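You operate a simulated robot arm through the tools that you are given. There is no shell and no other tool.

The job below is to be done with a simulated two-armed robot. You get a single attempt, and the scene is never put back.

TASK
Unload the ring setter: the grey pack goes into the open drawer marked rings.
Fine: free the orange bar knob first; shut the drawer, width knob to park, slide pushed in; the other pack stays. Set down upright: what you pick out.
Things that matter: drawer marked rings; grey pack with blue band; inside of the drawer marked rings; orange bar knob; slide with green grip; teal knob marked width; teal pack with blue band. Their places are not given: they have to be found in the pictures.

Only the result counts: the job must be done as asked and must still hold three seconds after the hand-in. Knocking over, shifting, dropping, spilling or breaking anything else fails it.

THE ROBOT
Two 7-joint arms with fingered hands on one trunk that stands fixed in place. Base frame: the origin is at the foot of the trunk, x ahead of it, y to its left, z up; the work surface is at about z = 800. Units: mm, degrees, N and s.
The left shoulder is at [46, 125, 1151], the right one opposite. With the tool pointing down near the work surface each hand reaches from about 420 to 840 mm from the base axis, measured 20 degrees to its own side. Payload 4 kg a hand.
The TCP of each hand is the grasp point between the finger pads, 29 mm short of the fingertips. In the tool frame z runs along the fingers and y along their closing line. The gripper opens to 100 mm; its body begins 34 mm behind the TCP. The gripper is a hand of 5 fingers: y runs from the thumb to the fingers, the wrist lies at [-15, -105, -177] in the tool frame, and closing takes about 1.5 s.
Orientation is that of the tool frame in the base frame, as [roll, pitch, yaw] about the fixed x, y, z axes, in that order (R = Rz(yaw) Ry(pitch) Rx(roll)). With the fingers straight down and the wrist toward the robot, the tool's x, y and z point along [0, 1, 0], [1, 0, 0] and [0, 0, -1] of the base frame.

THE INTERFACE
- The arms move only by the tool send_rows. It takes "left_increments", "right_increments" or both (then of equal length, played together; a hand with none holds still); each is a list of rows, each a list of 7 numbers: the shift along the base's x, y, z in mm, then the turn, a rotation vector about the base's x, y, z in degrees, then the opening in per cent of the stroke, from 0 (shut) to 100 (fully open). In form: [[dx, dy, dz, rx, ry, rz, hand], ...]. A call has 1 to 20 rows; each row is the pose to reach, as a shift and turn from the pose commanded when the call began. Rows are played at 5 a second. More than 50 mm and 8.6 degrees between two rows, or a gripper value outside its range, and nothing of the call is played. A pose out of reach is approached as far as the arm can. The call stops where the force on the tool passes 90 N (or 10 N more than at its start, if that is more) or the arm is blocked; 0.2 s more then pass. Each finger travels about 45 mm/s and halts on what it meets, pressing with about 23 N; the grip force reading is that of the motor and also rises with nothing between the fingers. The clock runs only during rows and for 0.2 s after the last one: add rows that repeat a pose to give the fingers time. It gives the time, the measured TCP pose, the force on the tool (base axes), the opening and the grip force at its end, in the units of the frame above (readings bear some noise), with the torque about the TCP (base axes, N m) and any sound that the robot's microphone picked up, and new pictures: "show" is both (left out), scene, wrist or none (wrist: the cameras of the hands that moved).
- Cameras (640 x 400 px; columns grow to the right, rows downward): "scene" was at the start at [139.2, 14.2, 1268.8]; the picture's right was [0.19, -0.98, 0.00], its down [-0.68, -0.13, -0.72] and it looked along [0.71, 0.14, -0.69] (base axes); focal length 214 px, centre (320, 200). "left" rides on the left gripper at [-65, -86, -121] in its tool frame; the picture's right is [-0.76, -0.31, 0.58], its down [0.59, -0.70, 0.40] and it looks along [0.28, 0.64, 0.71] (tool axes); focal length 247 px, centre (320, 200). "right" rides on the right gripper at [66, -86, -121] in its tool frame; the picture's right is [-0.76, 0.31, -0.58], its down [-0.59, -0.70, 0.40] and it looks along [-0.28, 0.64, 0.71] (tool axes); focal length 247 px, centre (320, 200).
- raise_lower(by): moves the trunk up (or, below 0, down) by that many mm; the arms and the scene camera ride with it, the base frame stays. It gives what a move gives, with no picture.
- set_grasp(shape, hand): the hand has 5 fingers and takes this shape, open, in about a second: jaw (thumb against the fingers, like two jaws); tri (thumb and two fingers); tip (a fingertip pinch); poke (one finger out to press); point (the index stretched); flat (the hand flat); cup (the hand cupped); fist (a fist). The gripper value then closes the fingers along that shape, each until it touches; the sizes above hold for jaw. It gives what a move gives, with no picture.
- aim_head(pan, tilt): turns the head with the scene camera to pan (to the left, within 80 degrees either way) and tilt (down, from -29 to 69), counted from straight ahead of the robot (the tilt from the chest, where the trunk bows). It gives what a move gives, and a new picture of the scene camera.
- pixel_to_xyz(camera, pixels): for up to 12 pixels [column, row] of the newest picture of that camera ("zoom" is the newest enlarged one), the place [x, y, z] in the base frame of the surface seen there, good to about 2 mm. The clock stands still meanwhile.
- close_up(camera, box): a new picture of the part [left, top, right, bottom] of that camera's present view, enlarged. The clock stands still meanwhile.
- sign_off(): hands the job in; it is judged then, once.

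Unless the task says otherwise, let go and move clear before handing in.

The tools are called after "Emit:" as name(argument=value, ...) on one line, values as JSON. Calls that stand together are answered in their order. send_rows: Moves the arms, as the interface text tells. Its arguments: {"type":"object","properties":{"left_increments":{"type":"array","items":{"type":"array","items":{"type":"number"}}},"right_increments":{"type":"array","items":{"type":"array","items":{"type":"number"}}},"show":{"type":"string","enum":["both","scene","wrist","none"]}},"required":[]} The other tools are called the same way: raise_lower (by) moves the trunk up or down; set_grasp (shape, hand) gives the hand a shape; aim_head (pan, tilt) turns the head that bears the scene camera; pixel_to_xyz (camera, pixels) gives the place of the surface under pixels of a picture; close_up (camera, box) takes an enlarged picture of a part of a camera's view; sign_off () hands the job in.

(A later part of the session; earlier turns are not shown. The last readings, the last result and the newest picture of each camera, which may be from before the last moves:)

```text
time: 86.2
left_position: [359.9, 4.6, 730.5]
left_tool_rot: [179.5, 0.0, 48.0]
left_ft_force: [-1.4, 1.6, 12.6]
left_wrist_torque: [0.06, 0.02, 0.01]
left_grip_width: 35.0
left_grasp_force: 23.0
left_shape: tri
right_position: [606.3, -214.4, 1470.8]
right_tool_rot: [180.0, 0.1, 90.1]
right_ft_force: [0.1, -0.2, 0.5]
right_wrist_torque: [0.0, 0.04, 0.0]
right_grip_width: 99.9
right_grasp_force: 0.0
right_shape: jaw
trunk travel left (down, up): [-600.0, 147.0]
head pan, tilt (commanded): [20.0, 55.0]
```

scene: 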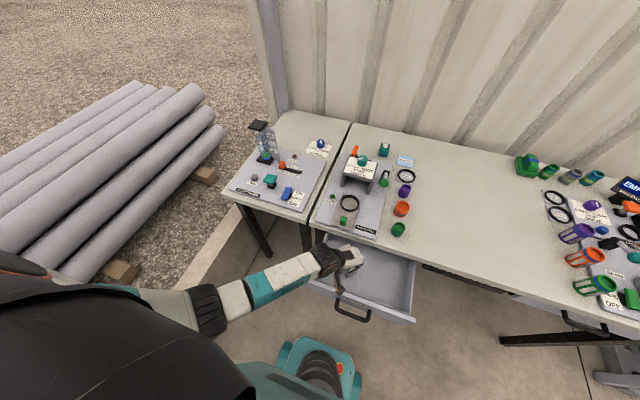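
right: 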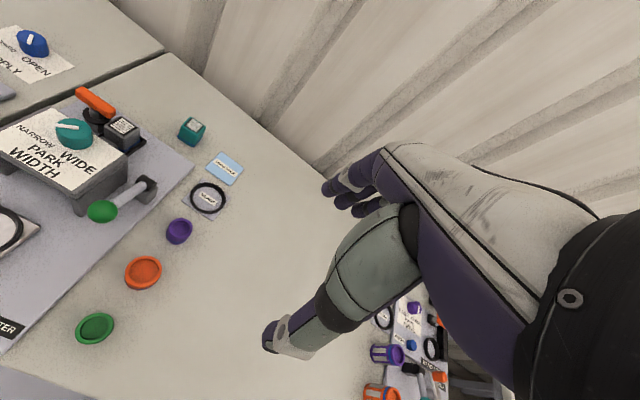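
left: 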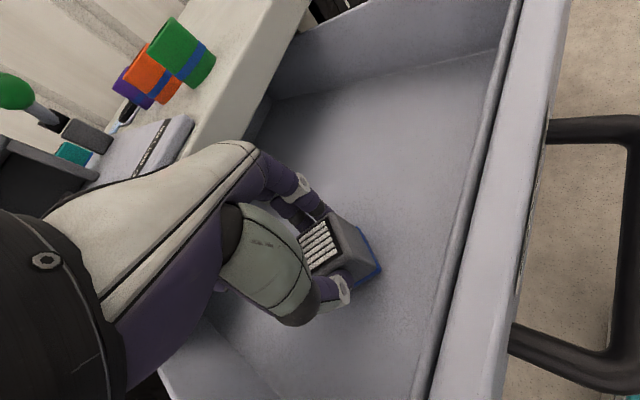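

Floor contact (12.6 N). Ease up 1 mm and open the fingers gradually.

Emit:
send_rows(left_increments=[[0, 0, 1, 0, 0, 0, 10], [0, 0, 1, 0, 0, 0, 36], [0, 0, 1, 0, 0, 0, 40], [0, 0, 1, 0, 0, 0, 45], [0, 0, 1, 0, 0, 0, 52], [0, 0, 1, 0, 0, 0, 60], [0, 0, 1, 0, 0, 0, 62], [0, 0, 1, 0, 0, 0, 62]])

Emit:
close_up(camera="left", box=[270, 150, 470, 330])

```text
time: 88.0
left_position: [359.9, 6.0, 730.8]
left_tool_rot: [179.6, 0.1, 48.0]
left_ft_force: [-0.4, 0.4, 0.1]
left_wrist_torque: [0.01, 0.01, -0.03]
left_grip_width: 61.7
left_grasp_force: 0.0
left_shape: tri
right_position: [607.5, -216.2, 1469.7]
right_tool_rot: [-180.0, 0.1, 90.0]
right_ft_force: [0.0, 0.2, 0.2]
right_wrist_torque: [0.03, 0.02, -0.01]
right_grip_width: 99.8
right_grasp_force: 0.0
right_shape: jaw
trunk travel left (down, up): [-600.0, 147.0]
head pan, tilt (commanded): [20.0, 55.0]
```

scene: 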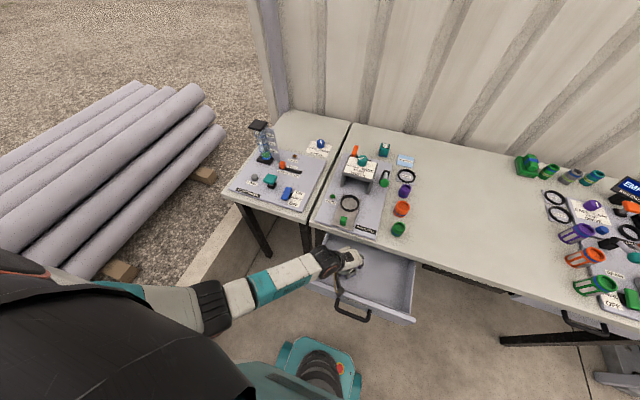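
left: 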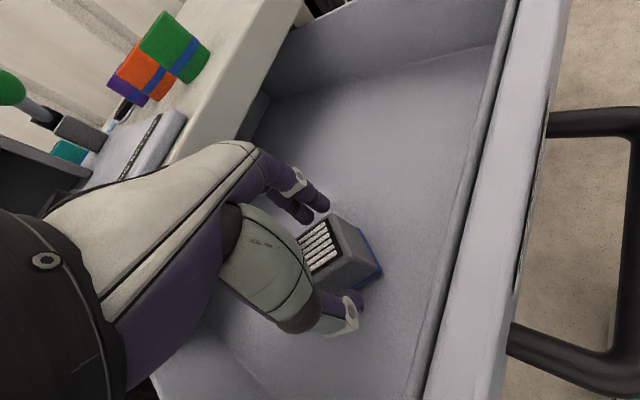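

```text
2.22 times, centred on (370, 240) of left
```

zoom: 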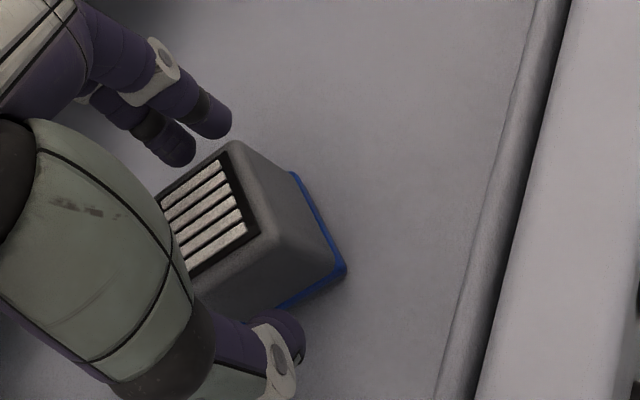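

Pack released and upright. Rise straight up clear of the drawer.

Emit:
send_rows(left_increments=[[0, 0, 10, 0, 0, 0, 66], [0, 0, 25, 0, 0, 0, 66], [0, 0, 45, 0, 0, 0, 66], [0, 0, 70, 0, 0, 0, 66], [0, 0, 100, 0, 0, 0, 66], [0, 0, 130, 0, 0, 0, 66], [0, 0, 165, 0, 0, 0, 66], [0, 0, 200, 0, 0, 0, 66], [0, 0, 200, 0, 0, 0, 66]])

Emit:
close_up(camera="scene", box=[290, 200, 430, 330])

```text
time: 90.0
left_position: [358.7, 5.3, 931.7]
left_tool_rot: [179.5, 0.1, 48.0]
left_ft_force: [0.1, 0.2, 0.4]
left_wrist_torque: [-0.02, -0.01, 0.0]
left_grip_width: 65.7
left_grasp_force: 0.1
left_shape: tri
right_position: [607.7, -214.5, 1469.7]
right_tool_rot: [179.9, -0.1, 90.1]
right_ft_force: [-0.5, -0.2, 0.4]
right_wrist_torque: [-0.04, -0.04, 0.0]
right_grip_width: 99.9
right_grasp_force: 0.2
right_shape: jaw
trunk travel left (down, up): [-600.0, 147.0]
head pan, tilt (commanded): [20.0, 55.0]
```

scene: 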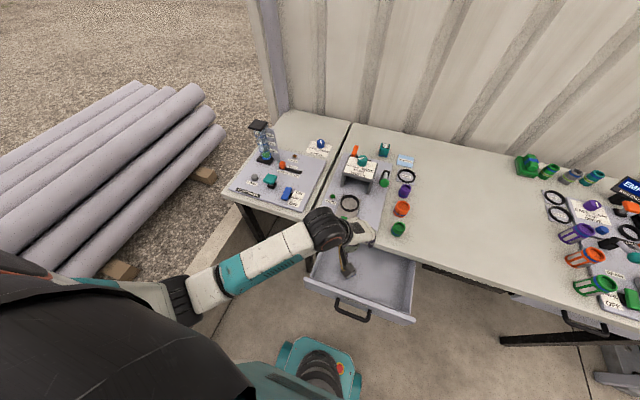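
left: 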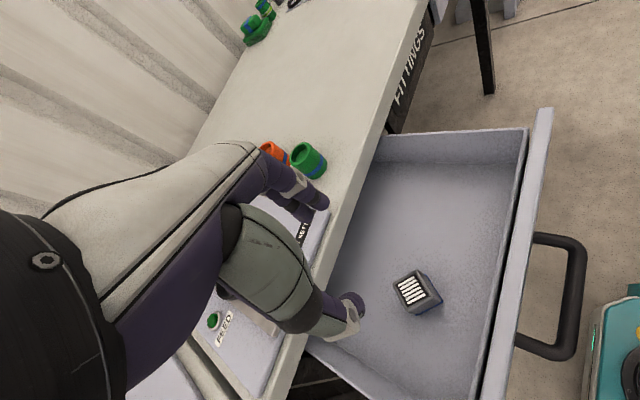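

```text
3.08 times, centred on (360, 265) of scene
```

zoom: 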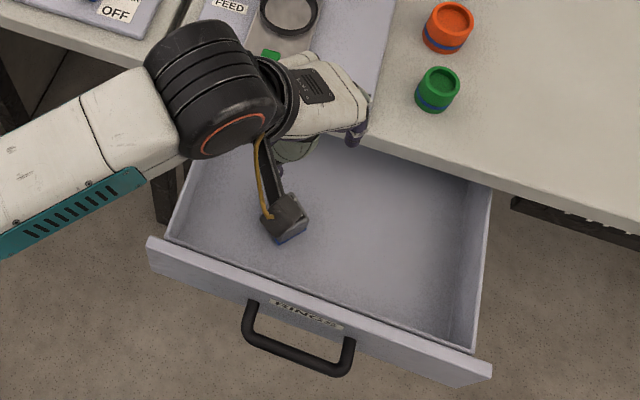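

The grey pack stands upright in the drawer. Now look down at the drawer front and the space between it and the trunk.

Emit:
aim_head(pan=5, tilt=69)

```text
time: 90.8
left_position: [358.7, 4.7, 930.6]
left_tool_rot: [179.6, 0.1, 47.9]
left_ft_force: [0.6, -0.2, -0.1]
left_wrist_torque: [-0.02, -0.02, 0.01]
left_grip_width: 65.6
left_grasp_force: 0.1
left_shape: tri
right_position: [607.5, -214.6, 1470.6]
right_tool_rot: [180.0, 0.0, 90.1]
right_ft_force: [0.8, 0.7, 0.0]
right_wrist_torque: [0.0, -0.01, -0.02]
right_grip_width: 99.7
right_grasp_force: 0.0
right_shape: jaw
trunk travel left (down, up): [-600.0, 147.0]
head pan, tilt (commanded): [5.0, 68.8]
```

scene: 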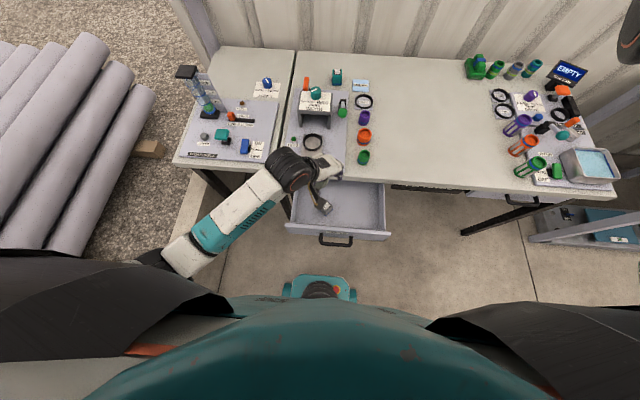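

Emit:
close_up(camera="scene", box=[240, 130, 420, 320])

Emit:
pixel_to_xyz(camera="scene", pixels=[[320, 290], [320, 280], [340, 297], [285, 290], [355, 292], [336, 245], [320, 236], [350, 238], [290, 228], [388, 237], [320, 350], [450, 360]])

```text
2.11 times, centred on (330, 225) of scene
```

zoom: 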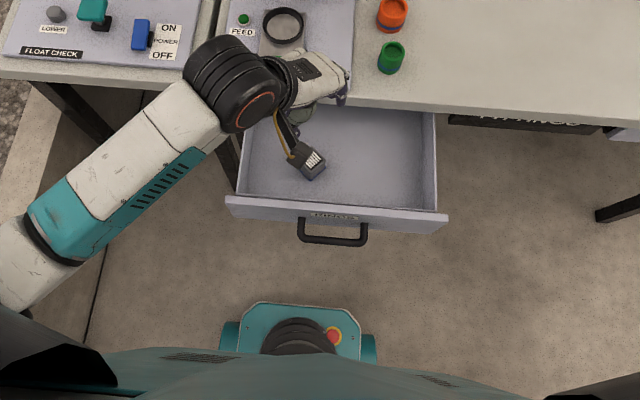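

```text
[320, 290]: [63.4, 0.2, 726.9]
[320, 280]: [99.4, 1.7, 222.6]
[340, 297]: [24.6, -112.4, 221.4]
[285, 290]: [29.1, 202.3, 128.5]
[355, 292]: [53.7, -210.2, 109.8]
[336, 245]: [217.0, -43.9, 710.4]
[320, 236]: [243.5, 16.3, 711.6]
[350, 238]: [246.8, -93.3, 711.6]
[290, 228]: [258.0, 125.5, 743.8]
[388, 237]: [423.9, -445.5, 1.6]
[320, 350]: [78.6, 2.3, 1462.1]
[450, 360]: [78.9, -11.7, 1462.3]
```

Emit:
pixel_to_xyz(camera="scene", pixels=[[500, 196], [480, 193], [524, 204], [430, 190], [400, 187], [330, 180], [395, 185], [470, 190]])

Emit:
close_up(camera="scene", box=[370, 150, 570, 250])

```text
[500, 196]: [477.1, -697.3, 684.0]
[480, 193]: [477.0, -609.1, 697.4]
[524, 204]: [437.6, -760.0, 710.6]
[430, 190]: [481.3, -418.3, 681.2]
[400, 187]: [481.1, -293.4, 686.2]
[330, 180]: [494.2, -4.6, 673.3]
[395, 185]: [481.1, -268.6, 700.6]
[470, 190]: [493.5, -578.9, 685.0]
```

```text
3.20 times, centred on (470, 200) of scene
```

zoom: 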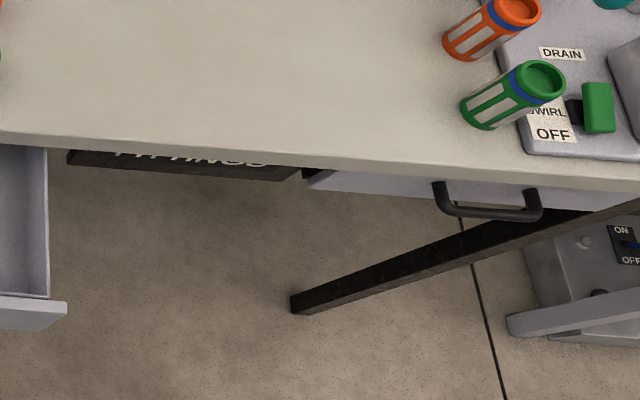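

The closed neighbour drawer's face is at x≈477 (handle front ≈437), so this drawer must travel ~220 mm. I'll use the left hand in "poke", going down on the robot side of the panel (x≈238, y≈62) to push it.

Emit:
set_grasp(hand="left", shape="poke")

Emit:
send_rows(left_increments=[[-20, 10, 0, 0, 0, 0, 0], [-40, 20, 0, 0, 0, 0, 0], [-60, 30, 0, 0, 0, 0, 0], [-80, 40, 0, 0, 0, 0, 0], [-100, 50, 0, 0, 0, 0, 0], [-122, 58, 0, 0, 0, 0, 0], [-122, 58, 0, 0, 0, 0, 0]])

```text
time: 91.7
left_position: [359.8, 4.7, 930.5]
left_tool_rot: [179.6, 0.1, 47.9]
left_ft_force: [0.3, -0.8, 1.0]
left_wrist_torque: [0.01, 0.0, -0.01]
left_grip_width: 0.0
left_grasp_force: 0.0
left_shape: poke
right_position: [607.6, -215.6, 1469.8]
right_tool_rot: [-180.0, 0.0, 90.1]
right_ft_force: [0.3, 0.2, -0.1]
right_wrist_torque: [0.02, 0.05, 0.03]
right_grip_width: 99.9
right_grasp_force: 0.1
right_shape: jaw
trunk travel left (down, up): [-600.0, 147.0]
head pan, tilt (commanded): [5.0, 68.8]
```

```text
time: 93.3
left_position: [237.4, 63.7, 930.5]
left_tool_rot: [179.7, 0.1, 47.9]
left_ft_force: [-0.9, 0.4, 0.3]
left_wrist_torque: [0.02, 0.0, -0.02]
left_grip_width: 0.0
left_grasp_force: 0.2
left_shape: poke
right_position: [606.9, -214.8, 1469.7]
right_tool_rot: [-179.9, 0.0, 90.1]
right_ft_force: [0.4, 0.6, -0.2]
right_wrist_torque: [0.0, -0.01, -0.01]
right_grip_width: 99.7
right_grasp_force: 0.1
right_shape: jaw
trunk travel left (down, up): [-600.0, 147.0]
head pan, tilt (commanded): [5.0, 68.8]
```

scene: 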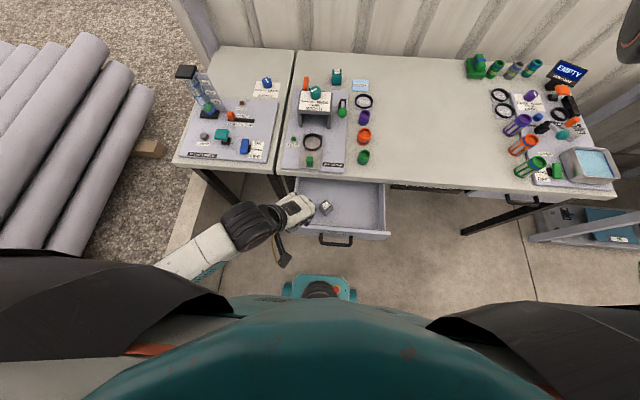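
left: 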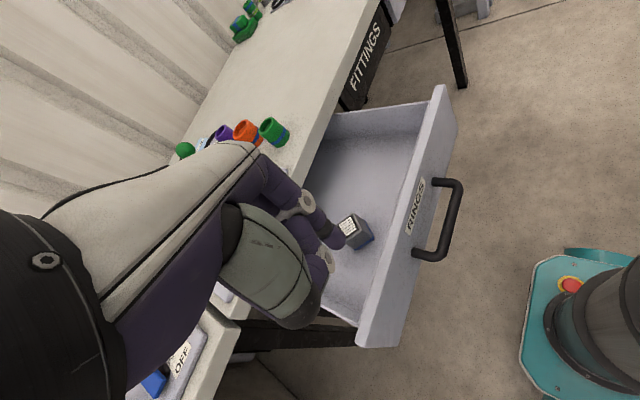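

Hand is placed in front of the panel; pack is seen upright at (355,230). Descend to TCP z≈752.

Emit:
send_rows(left_increments=[[-3, 0, -30, 0, 0, 0, 0], [-3, 0, -60, 0, 0, 0, 0], [-3, 0, -90, 0, 0, 0, 0], [-3, 0, -120, 0, 0, 0, 0], [-3, 0, -145, 0, 0, 0, 0], [-3, 0, -165, 0, 0, 0, 0], [-3, 0, -178, 0, 0, 0, 0], [-3, 0, -178, 0, 0, 0, 0]])

Emit:
close_up(camera="scene", box=[240, 160, 420, 280])

```text
time: 95.1
left_position: [236.4, 62.8, 752.5]
left_tool_rot: [179.5, 0.0, 47.9]
left_ft_force: [0.2, 0.8, 8.5]
left_wrist_torque: [0.06, -0.31, 0.02]
left_grip_width: 0.2
left_grasp_force: 0.2
left_shape: poke
right_position: [606.6, -214.6, 1470.3]
right_tool_rot: [-179.9, 0.0, 90.2]
right_ft_force: [0.3, 0.6, -0.4]
right_wrist_torque: [0.02, 0.02, 0.01]
right_grip_width: 99.8
right_grasp_force: 0.0
right_shape: jaw
trunk travel left (down, up): [-600.0, 147.0]
head pan, tilt (commanded): [5.0, 68.8]
```

scene: 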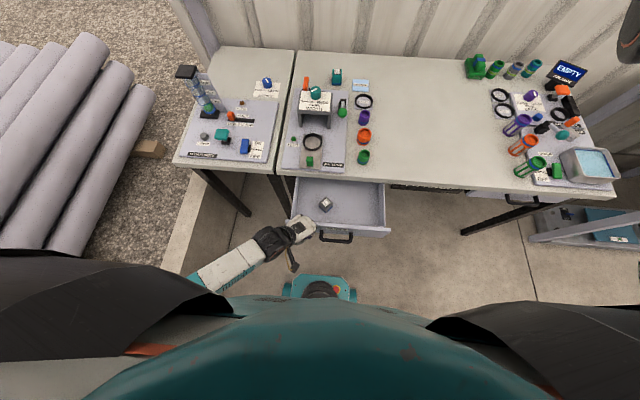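
left: 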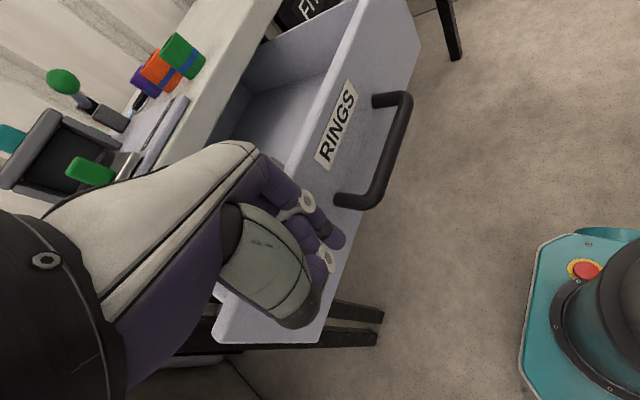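

```text
3.33 times, centred on (330, 220) of scene
```

zoom: 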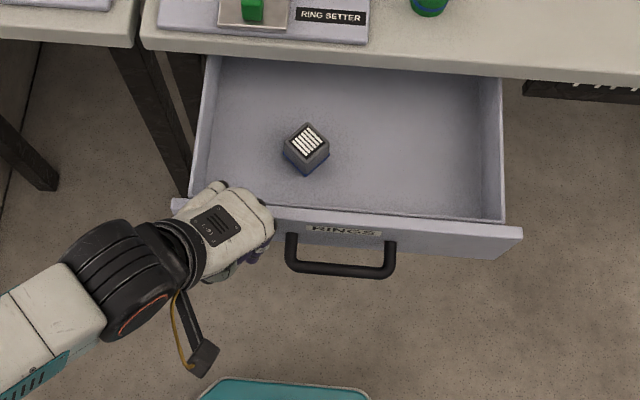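

A slight load (8.5 N up): part of the hand touches the panel's top edge. I'll rise 8 mm and then push forward slowly.

Emit:
send_rows(left_increments=[[0, 0, 4, 0, 0, 0, 0], [0, 0, 9, 0, 0, 0, 0], [0, 0, 9, 0, 0, 0, 0]], show="none")

Emit:
send_rows(left_increments=[[4, 0, 0, 0, 0, 0, 0], [8, 0, 0, 0, 0, 0, 0], [13, 0, 0, 0, 0, 0, 0], [18, 0, 0, 0, 0, 0, 0], [24, 0, 0, 0, 0, 0, 0], [30, 0, 0, 0, 0, 0, 0], [36, 0, 0, 0, 0, 0, 0]])

```text
time: 95.9
left_position: [234.9, 62.9, 761.0]
left_tool_rot: [179.7, 0.1, 47.9]
left_ft_force: [-0.3, 0.4, 0.6]
left_wrist_torque: [-0.02, -0.01, 0.01]
left_grip_width: 0.2
left_grasp_force: 0.0
left_shape: poke
right_position: [606.6, -215.1, 1469.2]
right_tool_rot: [-180.0, 0.1, 90.1]
right_ft_force: [-0.3, -0.2, -0.1]
right_wrist_torque: [0.02, 0.01, -0.04]
right_grip_width: 100.0
right_grasp_force: 0.0
right_shape: jaw
trunk travel left (down, up): [-600.0, 147.0]
head pan, tilt (commanded): [5.0, 68.8]
```

```text
time: 97.5
left_position: [271.2, 63.1, 760.8]
left_tool_rot: [179.6, 0.0, 47.9]
left_ft_force: [-1.2, -0.6, 2.2]
left_wrist_torque: [0.01, -0.01, -0.01]
left_grip_width: 0.1
left_grasp_force: 0.0
left_shape: poke
right_position: [606.4, -214.6, 1469.3]
right_tool_rot: [-180.0, -0.1, 90.1]
right_ft_force: [-0.3, -0.1, -0.3]
right_wrist_torque: [-0.01, 0.02, 0.01]
right_grip_width: 99.9
right_grasp_force: 0.0
right_shape: jaw
trunk travel left (down, up): [-600.0, 147.0]
head pan, tilt (commanded): [5.0, 68.8]
```

scene: 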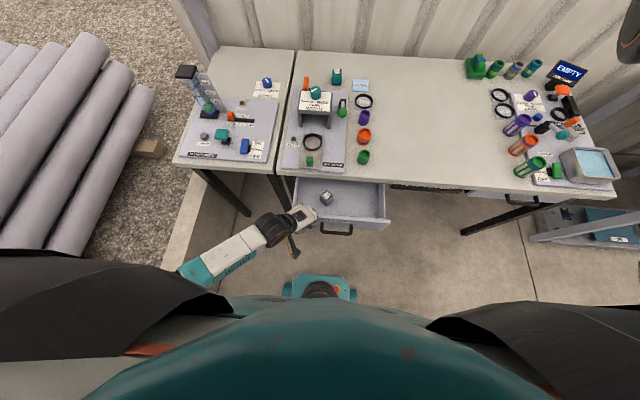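
left: 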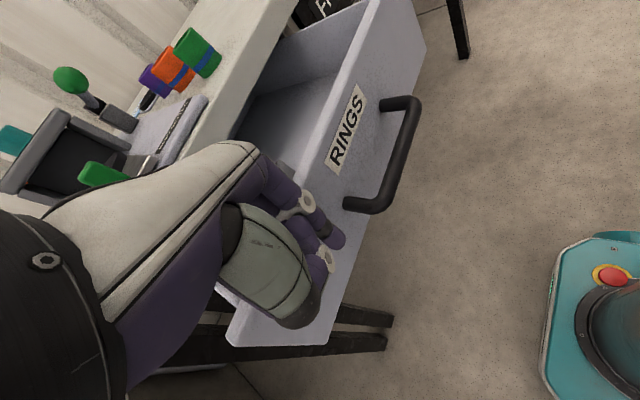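

The drawer slides with hardly 1 N. Keep pushing slowly to TCP x≈380.

Emit:
send_rows(left_increments=[[3, 0, 0, 0, 0, 0, 0], [7, 0, 0, 0, 0, 0, 0], [12, 0, 0, 0, 0, 0, 0], [18, 0, 0, 0, 0, 0, 0], [24, 0, 0, 0, 0, 0, 0], [30, 0, 0, 0, 0, 0, 0], [36, 0, 0, 0, 0, 0, 0], [42, 0, 0, 0, 0, 0, 0], [48, 0, 0, 0, 0, 0, 0], [54, 0, 0, 0, 0, 0, 0], [60, 0, 0, 0, 0, 0, 0], [66, 0, 0, 0, 0, 0, 0], [72, 0, 0, 0, 0, 0, 0], [78, 0, 0, 0, 0, 0, 0], [84, 0, 0, 0, 0, 0, 0], [90, 0, 0, 0, 0, 0, 0], [95, 0, 0, 0, 0, 0, 0], [99, 0, 0, 0, 0, 0, 0], [102, 0, 0, 0, 0, 0, 0], [104, 0, 0, 0, 0, 0, 0]])

Emit:
close_up(camera="scene", box=[240, 140, 420, 260])

```text
time: 101.7
left_position: [375.2, 63.0, 761.4]
left_tool_rot: [179.6, 0.2, 47.9]
left_ft_force: [-0.7, -0.1, 0.4]
left_wrist_torque: [0.01, -0.01, -0.02]
left_grip_width: 0.3
left_grasp_force: 0.1
left_shape: poke
right_position: [607.4, -214.8, 1469.4]
right_tool_rot: [-180.0, 0.0, 90.1]
right_ft_force: [0.3, 0.1, -0.5]
right_wrist_torque: [0.0, 0.01, -0.03]
right_grip_width: 99.9
right_grasp_force: 0.1
right_shape: jaw
trunk travel left (down, up): [-600.0, 147.0]
head pan, tilt (commanded): [5.0, 68.8]
```

scene: 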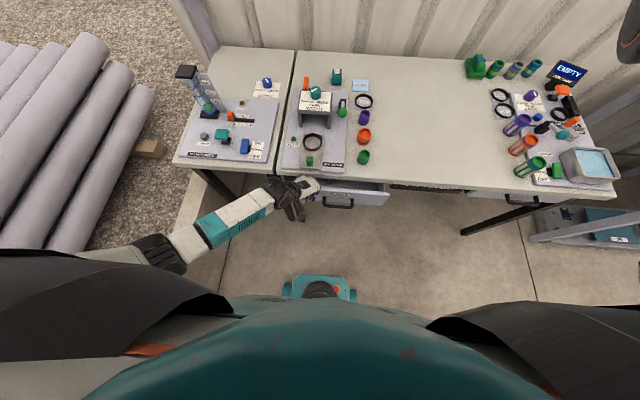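
left: 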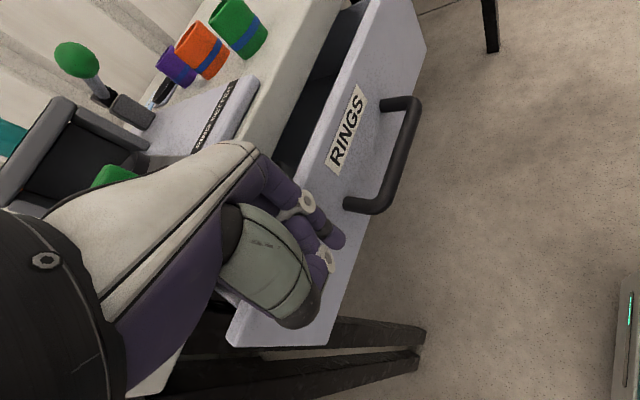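

```text
3.33 times, centred on (330, 200) of scene
```

zoom: 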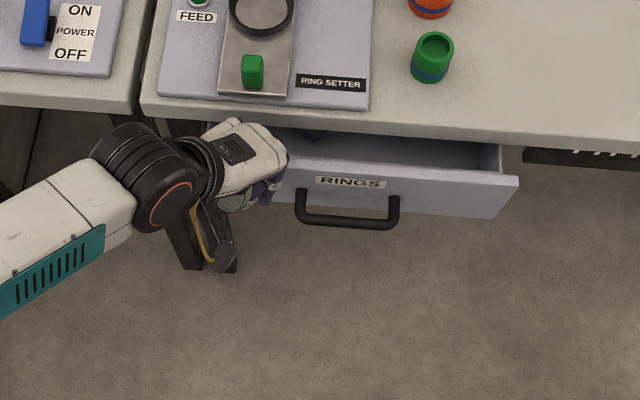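

The drawer is mostly in. Measure panel, handle and table edge now.

Emit:
pixel_to_xyz(camera="zoom", pixels=[[350, 210], [350, 170], [450, 165], [350, 155], [450, 130], [450, 110], [300, 210], [395, 215], [348, 222], [480, 200]])

```text
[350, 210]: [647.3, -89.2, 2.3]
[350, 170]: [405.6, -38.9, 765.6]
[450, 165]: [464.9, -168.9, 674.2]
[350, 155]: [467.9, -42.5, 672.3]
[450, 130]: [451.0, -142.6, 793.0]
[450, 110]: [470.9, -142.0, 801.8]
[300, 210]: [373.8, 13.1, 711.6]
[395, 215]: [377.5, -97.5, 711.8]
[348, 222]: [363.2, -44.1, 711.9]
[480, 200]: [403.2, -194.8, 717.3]
```

Panel face is at x≈402, handle bar at x≈363, table edge at x≈451, so the last ~75 mm goes partly under the table edge. I'll back off, and use "point" (finger reaching forward) to push the handle bar.

Emit:
send_rows(left_increments=[[-15, 0, 0, 0, 0, 0, 0], [-35, 0, 5, 0, 0, 0, 0], [-55, 0, 25, 0, 0, 0, 0], [-75, 0, 60, 0, 0, 0, 0], [-85, 0, 100, 0, 0, 0, 0], [-85, 0, 100, 0, 0, 0, 0]], show="none")

Emit:
set_grasp(hand="left", shape="point")

Emit:
send_rows(left_increments=[[0, 0, 0, 0, 0, 0, 0], [0, 0, 0, 0, 0, 0, 0]])

Emit:
close_up(camera="scene", box=[260, 160, 400, 260])

```text
time: 103.1
left_position: [290.1, 62.9, 861.2]
left_tool_rot: [179.7, -0.1, 47.9]
left_ft_force: [-0.4, -0.5, 0.1]
left_wrist_torque: [-0.01, -0.04, -0.01]
left_grip_width: 0.3
left_grasp_force: 0.0
left_shape: poke
right_position: [606.1, -215.1, 1470.2]
right_tool_rot: [-179.9, -0.1, 90.1]
right_ft_force: [-0.2, 0.5, -0.3]
right_wrist_torque: [0.0, -0.03, -0.01]
right_grip_width: 99.9
right_grasp_force: 0.1
right_shape: jaw
trunk travel left (down, up): [-600.0, 147.0]
head pan, tilt (commanded): [5.0, 68.8]
```

```text
time: 104.0
left_position: [290.8, 63.2, 860.4]
left_tool_rot: [179.6, 0.1, 47.9]
left_ft_force: [-0.1, 0.0, -0.5]
left_wrist_torque: [0.03, -0.02, -0.03]
left_grip_width: 0.1
left_grasp_force: 0.1
left_shape: point
right_position: [605.7, -214.6, 1470.0]
right_tool_rot: [180.0, 0.0, 90.2]
right_ft_force: [0.8, 0.5, -1.1]
right_wrist_torque: [0.01, 0.0, -0.01]
right_grip_width: 99.5
right_grasp_force: 0.1
right_shape: jaw
trunk travel left (down, up): [-600.0, 147.0]
head pan, tilt (commanded): [5.0, 68.8]
```

```text
time: 104.6
left_position: [290.6, 61.0, 859.6]
left_tool_rot: [179.6, 0.1, 47.8]
left_ft_force: [-0.4, 0.9, -1.2]
left_wrist_torque: [-0.02, -0.01, -0.01]
left_grip_width: 0.1
left_grasp_force: 0.2
left_shape: point
right_position: [607.0, -214.2, 1468.4]
right_tool_rot: [180.0, 0.0, 90.1]
right_ft_force: [-0.5, 0.9, -0.6]
right_wrist_torque: [0.03, 0.01, 0.04]
right_grip_width: 99.8
right_grasp_force: 0.1
right_shape: jaw
trunk travel left (down, up): [-600.0, 147.0]
head pan, tilt (commanded): [5.0, 68.8]
```

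scene: 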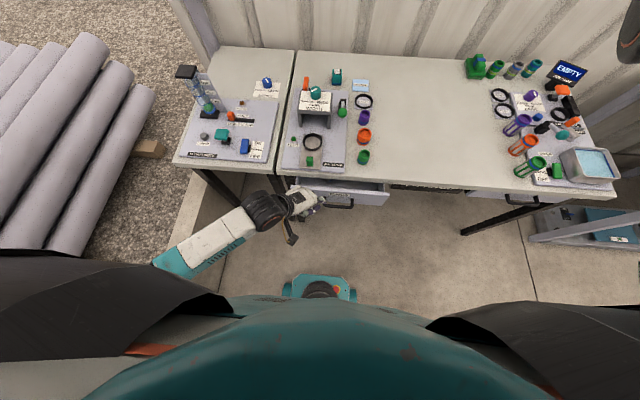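
left: 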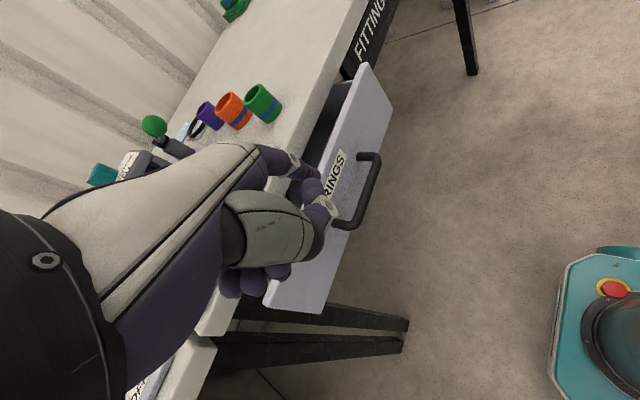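

```text
4.00 times, centred on (330, 210) of scene
```

zoom: 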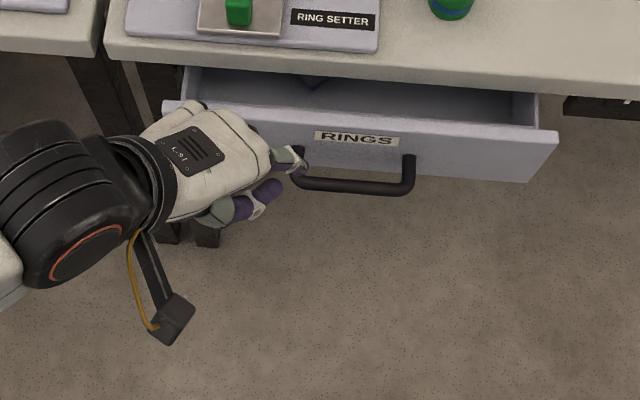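

Emit:
pixel_to_xyz(camera="zoom", pixels=[[297, 167], [288, 155], [300, 163], [270, 188], [278, 185], [245, 208], [255, 165], [230, 130]])

Emit:
close_up(camera="left", box=[220, 130, 360, 300])

```text
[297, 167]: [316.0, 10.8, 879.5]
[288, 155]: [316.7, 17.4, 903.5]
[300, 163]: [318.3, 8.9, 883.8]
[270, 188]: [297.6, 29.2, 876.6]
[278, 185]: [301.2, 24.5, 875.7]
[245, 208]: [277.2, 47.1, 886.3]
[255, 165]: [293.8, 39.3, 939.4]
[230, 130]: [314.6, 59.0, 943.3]
```

```text
2.35 times, centred on (290, 215) of left
```

zoom: 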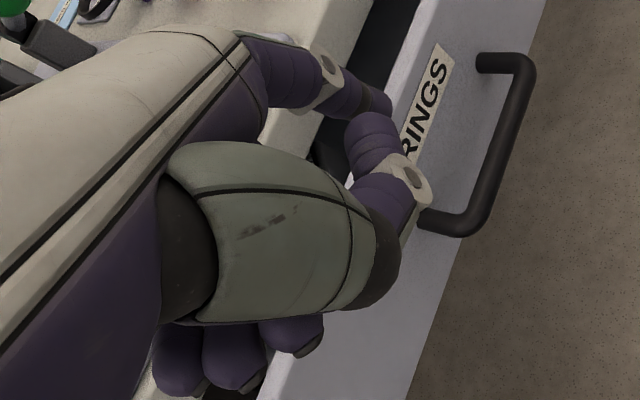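

Emit:
pixel_to_xyz(camera="zoom", pixels=[[290, 335], [230, 365], [180, 375], [385, 102], [370, 95], [420, 185], [380, 260], [375, 130], [430, 215], [500, 200]])

```text
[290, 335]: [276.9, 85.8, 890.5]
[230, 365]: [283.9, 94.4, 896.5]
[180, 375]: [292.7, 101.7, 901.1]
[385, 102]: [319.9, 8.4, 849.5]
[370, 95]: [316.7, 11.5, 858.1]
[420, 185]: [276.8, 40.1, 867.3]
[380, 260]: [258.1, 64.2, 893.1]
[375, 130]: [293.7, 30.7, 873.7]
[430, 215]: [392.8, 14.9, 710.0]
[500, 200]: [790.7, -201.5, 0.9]
```

The pointing tip is at TCP+(30,−54,−13) and nothing else hangs lower. I'll go down in front of the handle bar (tip ≈(316,−30,704)) and push it in.

Emit:
send_rows(left_increments=[[-4, -18, 0, 0, 0, 0, 0], [-6, -36, -15, 0, 0, 0, 0], [-6, -36, -45, 0, 0, 0, 0], [-6, -36, -80, 0, 0, 0, 0], [-6, -36, -115, 0, 0, 0, 0], [-6, -36, -143, 0, 0, 0, 0], [-6, -36, -143, 0, 0, 0, 0]])

Emit:
close_up(camera="left", box=[260, 60, 480, 280])

```text
time: 106.2
left_position: [284.7, 27.0, 717.7]
left_tool_rot: [179.7, 0.1, 47.8]
left_ft_force: [-0.2, 0.2, 0.1]
left_wrist_torque: [-0.01, -0.01, 0.01]
left_grip_width: 0.0
left_grasp_force: 0.2
left_shape: point
right_position: [608.0, -215.3, 1469.1]
right_tool_rot: [179.9, 0.0, 90.1]
right_ft_force: [0.9, -0.5, -0.5]
right_wrist_torque: [-0.01, 0.0, 0.0]
right_grip_width: 99.6
right_grasp_force: 0.1
right_shape: jaw
trunk travel left (down, up): [-600.0, 147.0]
head pan, tilt (commanded): [5.0, 68.8]
```

scene: 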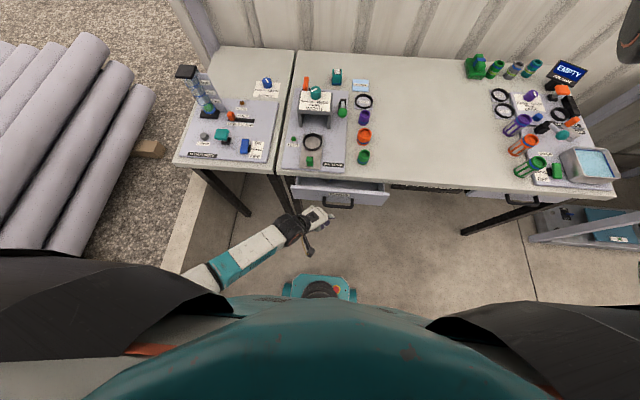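
left: 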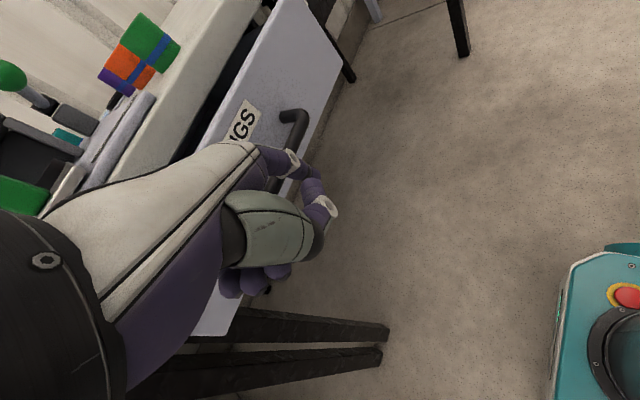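

```text
1.82 times, centred on (370, 170) of left
```

zoom: 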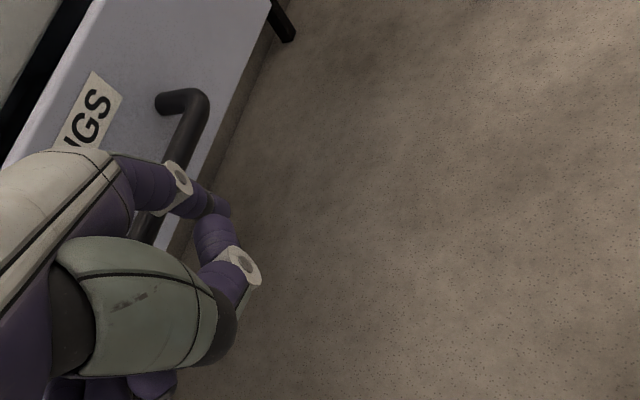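

Finger is in front of the bar, no contact. Push forward slowly.

Emit:
send_rows(left_increments=[[6, 0, 0, 0, 0, 0, 0], [13, 0, 0, 0, 0, 0, 0], [20, 0, 0, 0, 0, 0, 0], [26, 0, 0, 0, 0, 0, 0], [30, 0, 0, 0, 0, 0, 0], [34, 0, 0, 0, 0, 0, 0], [38, 0, 0, 0, 0, 0, 0], [43, 0, 0, 0, 0, 0, 0], [48, 0, 0, 0, 0, 0, 0], [54, 0, 0, 0, 0, 0, 0], [60, 0, 0, 0, 0, 0, 0], [66, 0, 0, 0, 0, 0, 0], [71, 0, 0, 0, 0, 0, 0], [75, 0, 0, 0, 0, 0, 0]])

Emit:
close_up(camera="scene", box=[260, 150, 400, 250])

```text
time: 109.2
left_position: [358.4, 27.4, 717.5]
left_tool_rot: [179.6, 0.0, 47.9]
left_ft_force: [-1.3, 0.4, 0.2]
left_wrist_torque: [-0.04, -0.01, -0.06]
left_grip_width: 92.9
left_grasp_force: 0.1
left_shape: point
right_position: [606.9, -214.5, 1469.4]
right_tool_rot: [-180.0, 0.0, 90.1]
right_ft_force: [1.2, -0.7, 0.4]
right_wrist_torque: [0.02, 0.02, 0.02]
right_grip_width: 99.5
right_grasp_force: 0.0
right_shape: jaw
trunk travel left (down, up): [-600.0, 147.0]
head pan, tilt (commanded): [5.0, 68.8]
```

scene: 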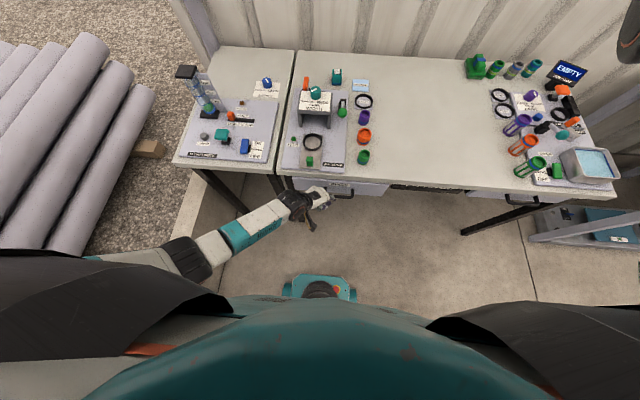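
left: 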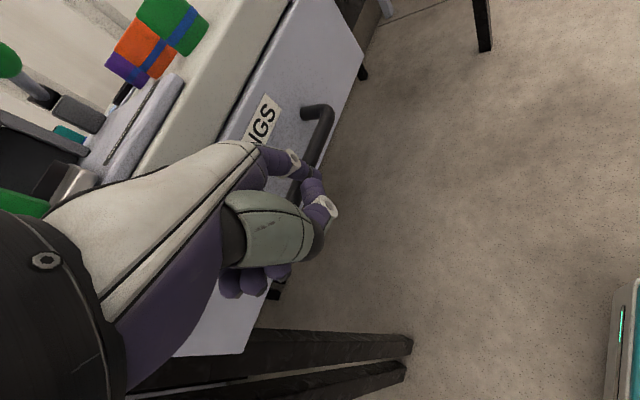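

```text
4.00 times, centred on (330, 200) of scene
```

zoom: 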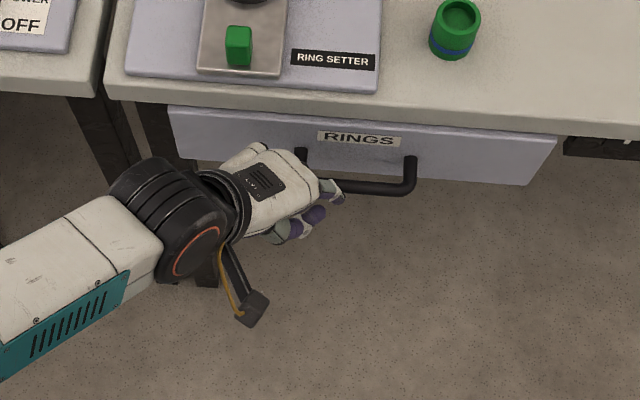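

Emit:
pixel_to_xyz(camera="zoom", pixels=[[450, 165], [380, 185], [408, 165], [480, 122], [355, 138], [335, 200]])

```text
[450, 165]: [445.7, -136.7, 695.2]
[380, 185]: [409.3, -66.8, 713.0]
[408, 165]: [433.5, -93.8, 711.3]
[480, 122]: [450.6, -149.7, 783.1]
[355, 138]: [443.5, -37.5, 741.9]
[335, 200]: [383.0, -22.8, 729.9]
```

Panel face is at x≈444; about 33 mm to go. Keep pushing gently until the stop.

Emit:
send_rows(left_increments=[[4, 0, 0, 0, 0, 0, 0], [9, 0, 0, 0, 0, 0, 0], [14, 0, 0, 0, 0, 0, 0], [19, 0, 0, 0, 0, 0, 0], [24, 0, 0, 0, 0, 0, 0], [28, 0, 0, 0, 0, 0, 0], [31, 0, 0, 0, 0, 0, 0], [33, 0, 0, 0, 0, 0, 0]])

Emit:
close_up(camera="scene", box=[260, 150, 400, 250])

Emit:
pixel_to_xyz(camera="zoom", pixels=[[450, 160], [380, 175], [480, 140], [355, 138], [408, 160]])

```text
time: 111.0
left_position: [391.3, 27.6, 717.6]
left_tool_rot: [179.7, 0.2, 47.9]
left_ft_force: [-1.5, -0.2, 0.0]
left_wrist_torque: [-0.03, 0.02, -0.1]
left_grip_width: 93.0
left_grasp_force: 0.0
left_shape: point
right_position: [606.5, -214.7, 1469.6]
right_tool_rot: [179.9, 0.0, 90.1]
right_ft_force: [-0.1, 0.5, -0.3]
right_wrist_torque: [0.04, 0.01, -0.02]
right_grip_width: 99.6
right_grasp_force: 0.1
right_shape: jaw
trunk travel left (down, up): [-600.0, 147.0]
head pan, tilt (commanded): [5.0, 68.8]
```

scene: 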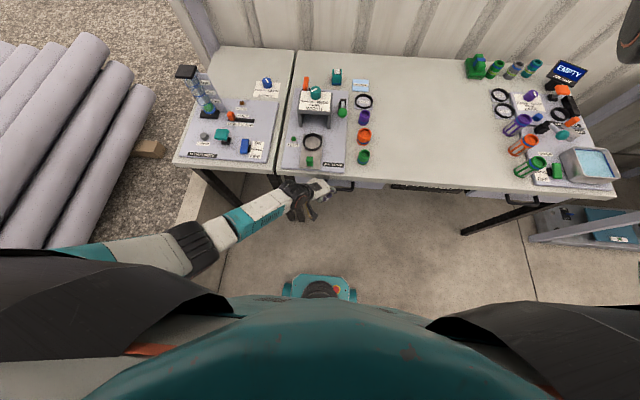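
left: 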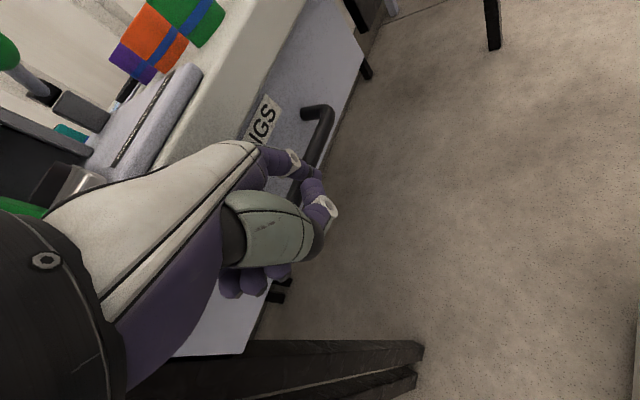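

```text
4.00 times, centred on (330, 200) of scene
```

zoom: 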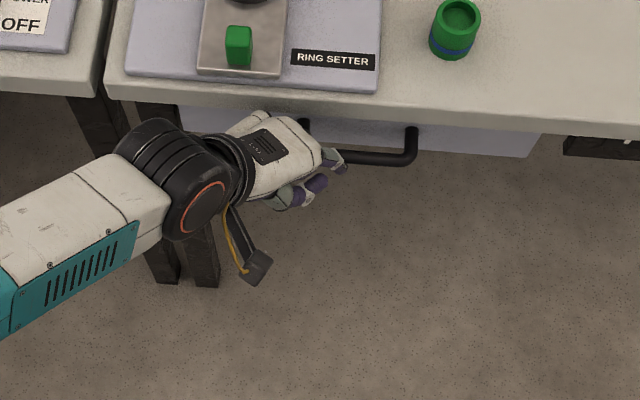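

```text
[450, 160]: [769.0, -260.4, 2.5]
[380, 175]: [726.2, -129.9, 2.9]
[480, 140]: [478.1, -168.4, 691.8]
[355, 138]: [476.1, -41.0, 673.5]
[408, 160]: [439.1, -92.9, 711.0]
```

Panel face x≈477, level with the closed neighbour, but no stop force yet. Push a few mm more to make sure it's fully shut.

Emit:
send_rows(left_increments=[[2, 0, 0, 0, 0, 0, 0], [4, 0, 0, 0, 0, 0, 0], [5, 0, 0, 0, 0, 0, 0], [6, 0, 0, 0, 0, 0, 0], [6, 0, 0, 0, 0, 0, 0]], show="none")

```text
time: 112.2
left_position: [397.1, 26.9, 718.4]
left_tool_rot: [179.8, 0.1, 47.9]
left_ft_force: [-10.2, 0.1, 2.0]
left_wrist_torque: [-0.04, -0.1, -0.32]
left_grip_width: 93.0
left_grasp_force: 0.1
left_shape: point
right_position: [605.8, -216.0, 1470.2]
right_tool_rot: [-180.0, 0.0, 90.1]
right_ft_force: [0.1, 0.6, -0.3]
right_wrist_torque: [0.0, 0.02, -0.02]
right_grip_width: 100.0
right_grasp_force: 0.0
right_shape: jaw
trunk travel left (down, up): [-600.0, 147.0]
head pan, tilt (commanded): [5.0, 68.8]
```

Emit:
send_rows(left_increments=[[1, 0, 0, 0, 0, 0, 0], [2, 0, 0, 0, 0, 0, 0], [3, 0, 0, 0, 0, 0, 0], [3, 0, 0, 0, 0, 0, 0]], show="scene")

Emit:
close_up(camera="scene", box=[260, 150, 400, 250])

Emit:
pixel_to_xyz(camera="zoom", pixels=[[480, 140], [355, 138], [408, 155], [500, 135], [460, 145]])

```text
time: 113.2
left_position: [396.9, 27.7, 717.0]
left_tool_rot: [179.8, 0.2, 47.9]
left_ft_force: [-30.1, 3.7, 6.3]
left_wrist_torque: [-0.11, -1.63, 0.29]
left_grip_width: 92.9
left_grasp_force: 0.0
left_shape: point
right_position: [603.5, -215.7, 1471.1]
right_tool_rot: [179.9, 0.0, 90.1]
right_ft_force: [-0.2, 0.7, 0.4]
right_wrist_torque: [-0.02, -0.02, 0.01]
right_grip_width: 99.9
right_grasp_force: 0.0
right_shape: jaw
trunk travel left (down, up): [-600.0, 147.0]
head pan, tilt (commanded): [5.0, 68.8]
```

scene: 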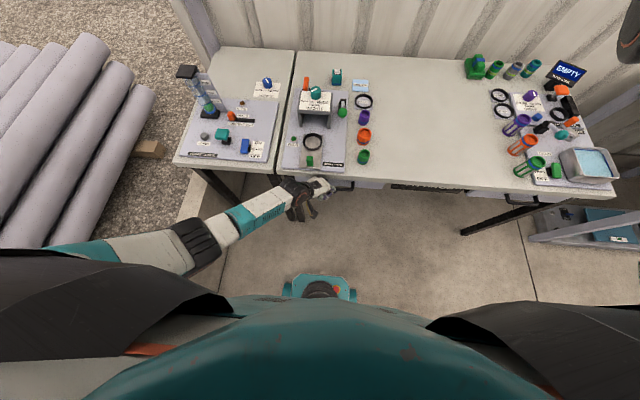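

```text
4.00 times, centred on (330, 200) of scene
```

zoom: 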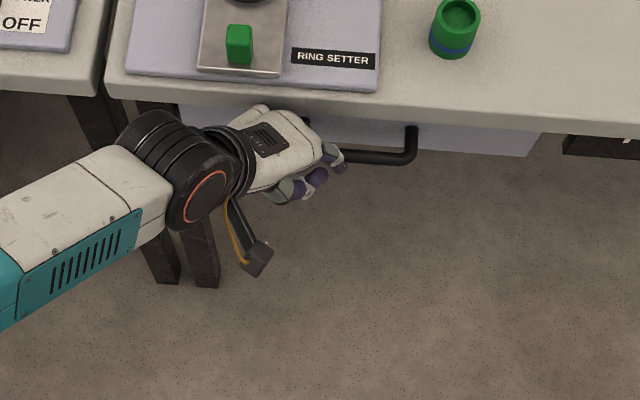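

```text
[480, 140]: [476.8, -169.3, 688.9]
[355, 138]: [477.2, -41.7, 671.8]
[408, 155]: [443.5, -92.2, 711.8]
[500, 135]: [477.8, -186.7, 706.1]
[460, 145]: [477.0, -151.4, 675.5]
```

The drawer is fully shut (panel at x=477, firm stop). Back off and rise; next is the slide's green grip, which I'll measure.

Emit:
send_rows(left_increments=[[-10, 0, 0, 0, 0, 0, 0], [-30, 0, 0, 0, 0, 0, 0], [-55, 0, 10, 0, 0, 0, 0], [-65, 5, 50, 0, 0, 3, 0], [-55, 25, 95, 0, 0, 6, 0], [-40, 50, 140, 0, 0, 10, 0], [-30, 75, 180, 0, 0, 14, 0], [-20, 95, 215, 0, 0, 17, 0], [-20, 95, 215, 0, 0, 17, 0]])

Emit:
close_up(camera="scene", box=[260, 70, 400, 200])

```text
refused: row 5 steps farther than a row can; nothing moved
```

```text
3.08 times, centred on (330, 135) of scene
```

zoom: 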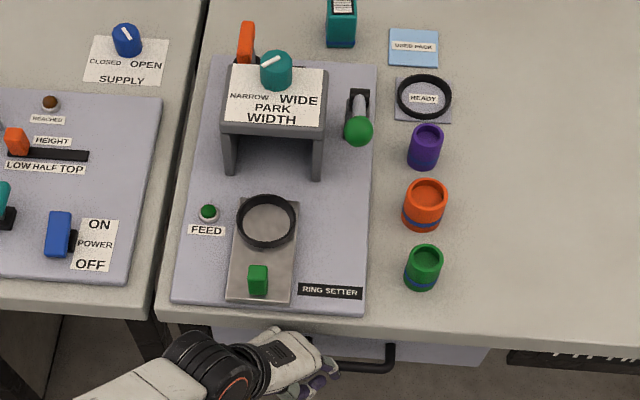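

Emit:
send_rows(left_increments=[[-10, 0, 0, 0, 0, 0, 0], [-30, 0, 0, 0, 0, 0, 0], [-55, 0, 10, 0, 0, 0, 0], [-65, 5, 45, 0, 0, 3, 0], [-60, 20, 80, 0, 0, 6, 0], [-50, 40, 115, 0, 0, 9, 0], [-40, 60, 150, 0, 0, 12, 0], [-30, 80, 185, 0, 0, 15, 0], [-20, 95, 215, 0, 0, 17, 0], [-20, 95, 215, 0, 0, 17, 0]])

Emit:
pixel_to_xyz(camera="scene", pixels=[[309, 161], [309, 164], [310, 158], [305, 165], [317, 165], [297, 167], [313, 142], [299, 138]])

```text
time: 115.4
left_position: [381.5, 122.3, 932.5]
left_tool_rot: [179.6, 0.1, 65.0]
left_ft_force: [0.1, -0.2, 0.0]
left_wrist_torque: [0.0, -0.01, -0.01]
left_grip_width: 92.9
left_grasp_force: 0.1
left_shape: point
right_position: [606.2, -214.1, 1468.6]
right_tool_rot: [180.0, 0.0, 90.0]
right_ft_force: [-0.1, -1.1, 0.2]
right_wrist_torque: [-0.02, 0.01, 0.04]
right_grip_width: 99.7
right_grasp_force: 0.1
right_shape: jaw
trunk travel left (down, up): [-600.0, 147.0]
head pan, tilt (commanded): [5.0, 68.8]
```

scene: 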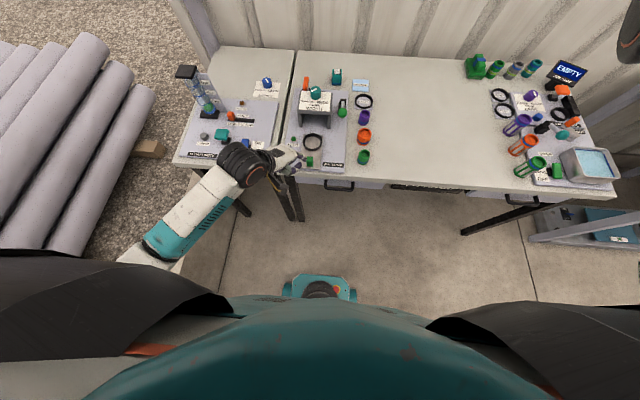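
left: 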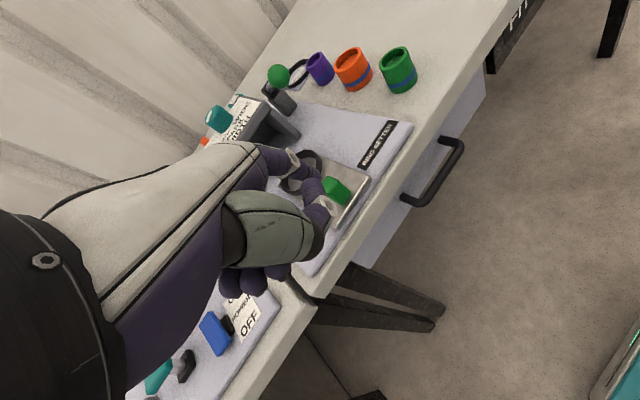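

```text
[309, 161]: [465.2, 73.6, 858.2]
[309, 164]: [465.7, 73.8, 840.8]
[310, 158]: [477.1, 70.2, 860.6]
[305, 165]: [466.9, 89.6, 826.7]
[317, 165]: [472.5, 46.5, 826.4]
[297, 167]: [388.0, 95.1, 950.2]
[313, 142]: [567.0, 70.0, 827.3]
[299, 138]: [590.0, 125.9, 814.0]
```

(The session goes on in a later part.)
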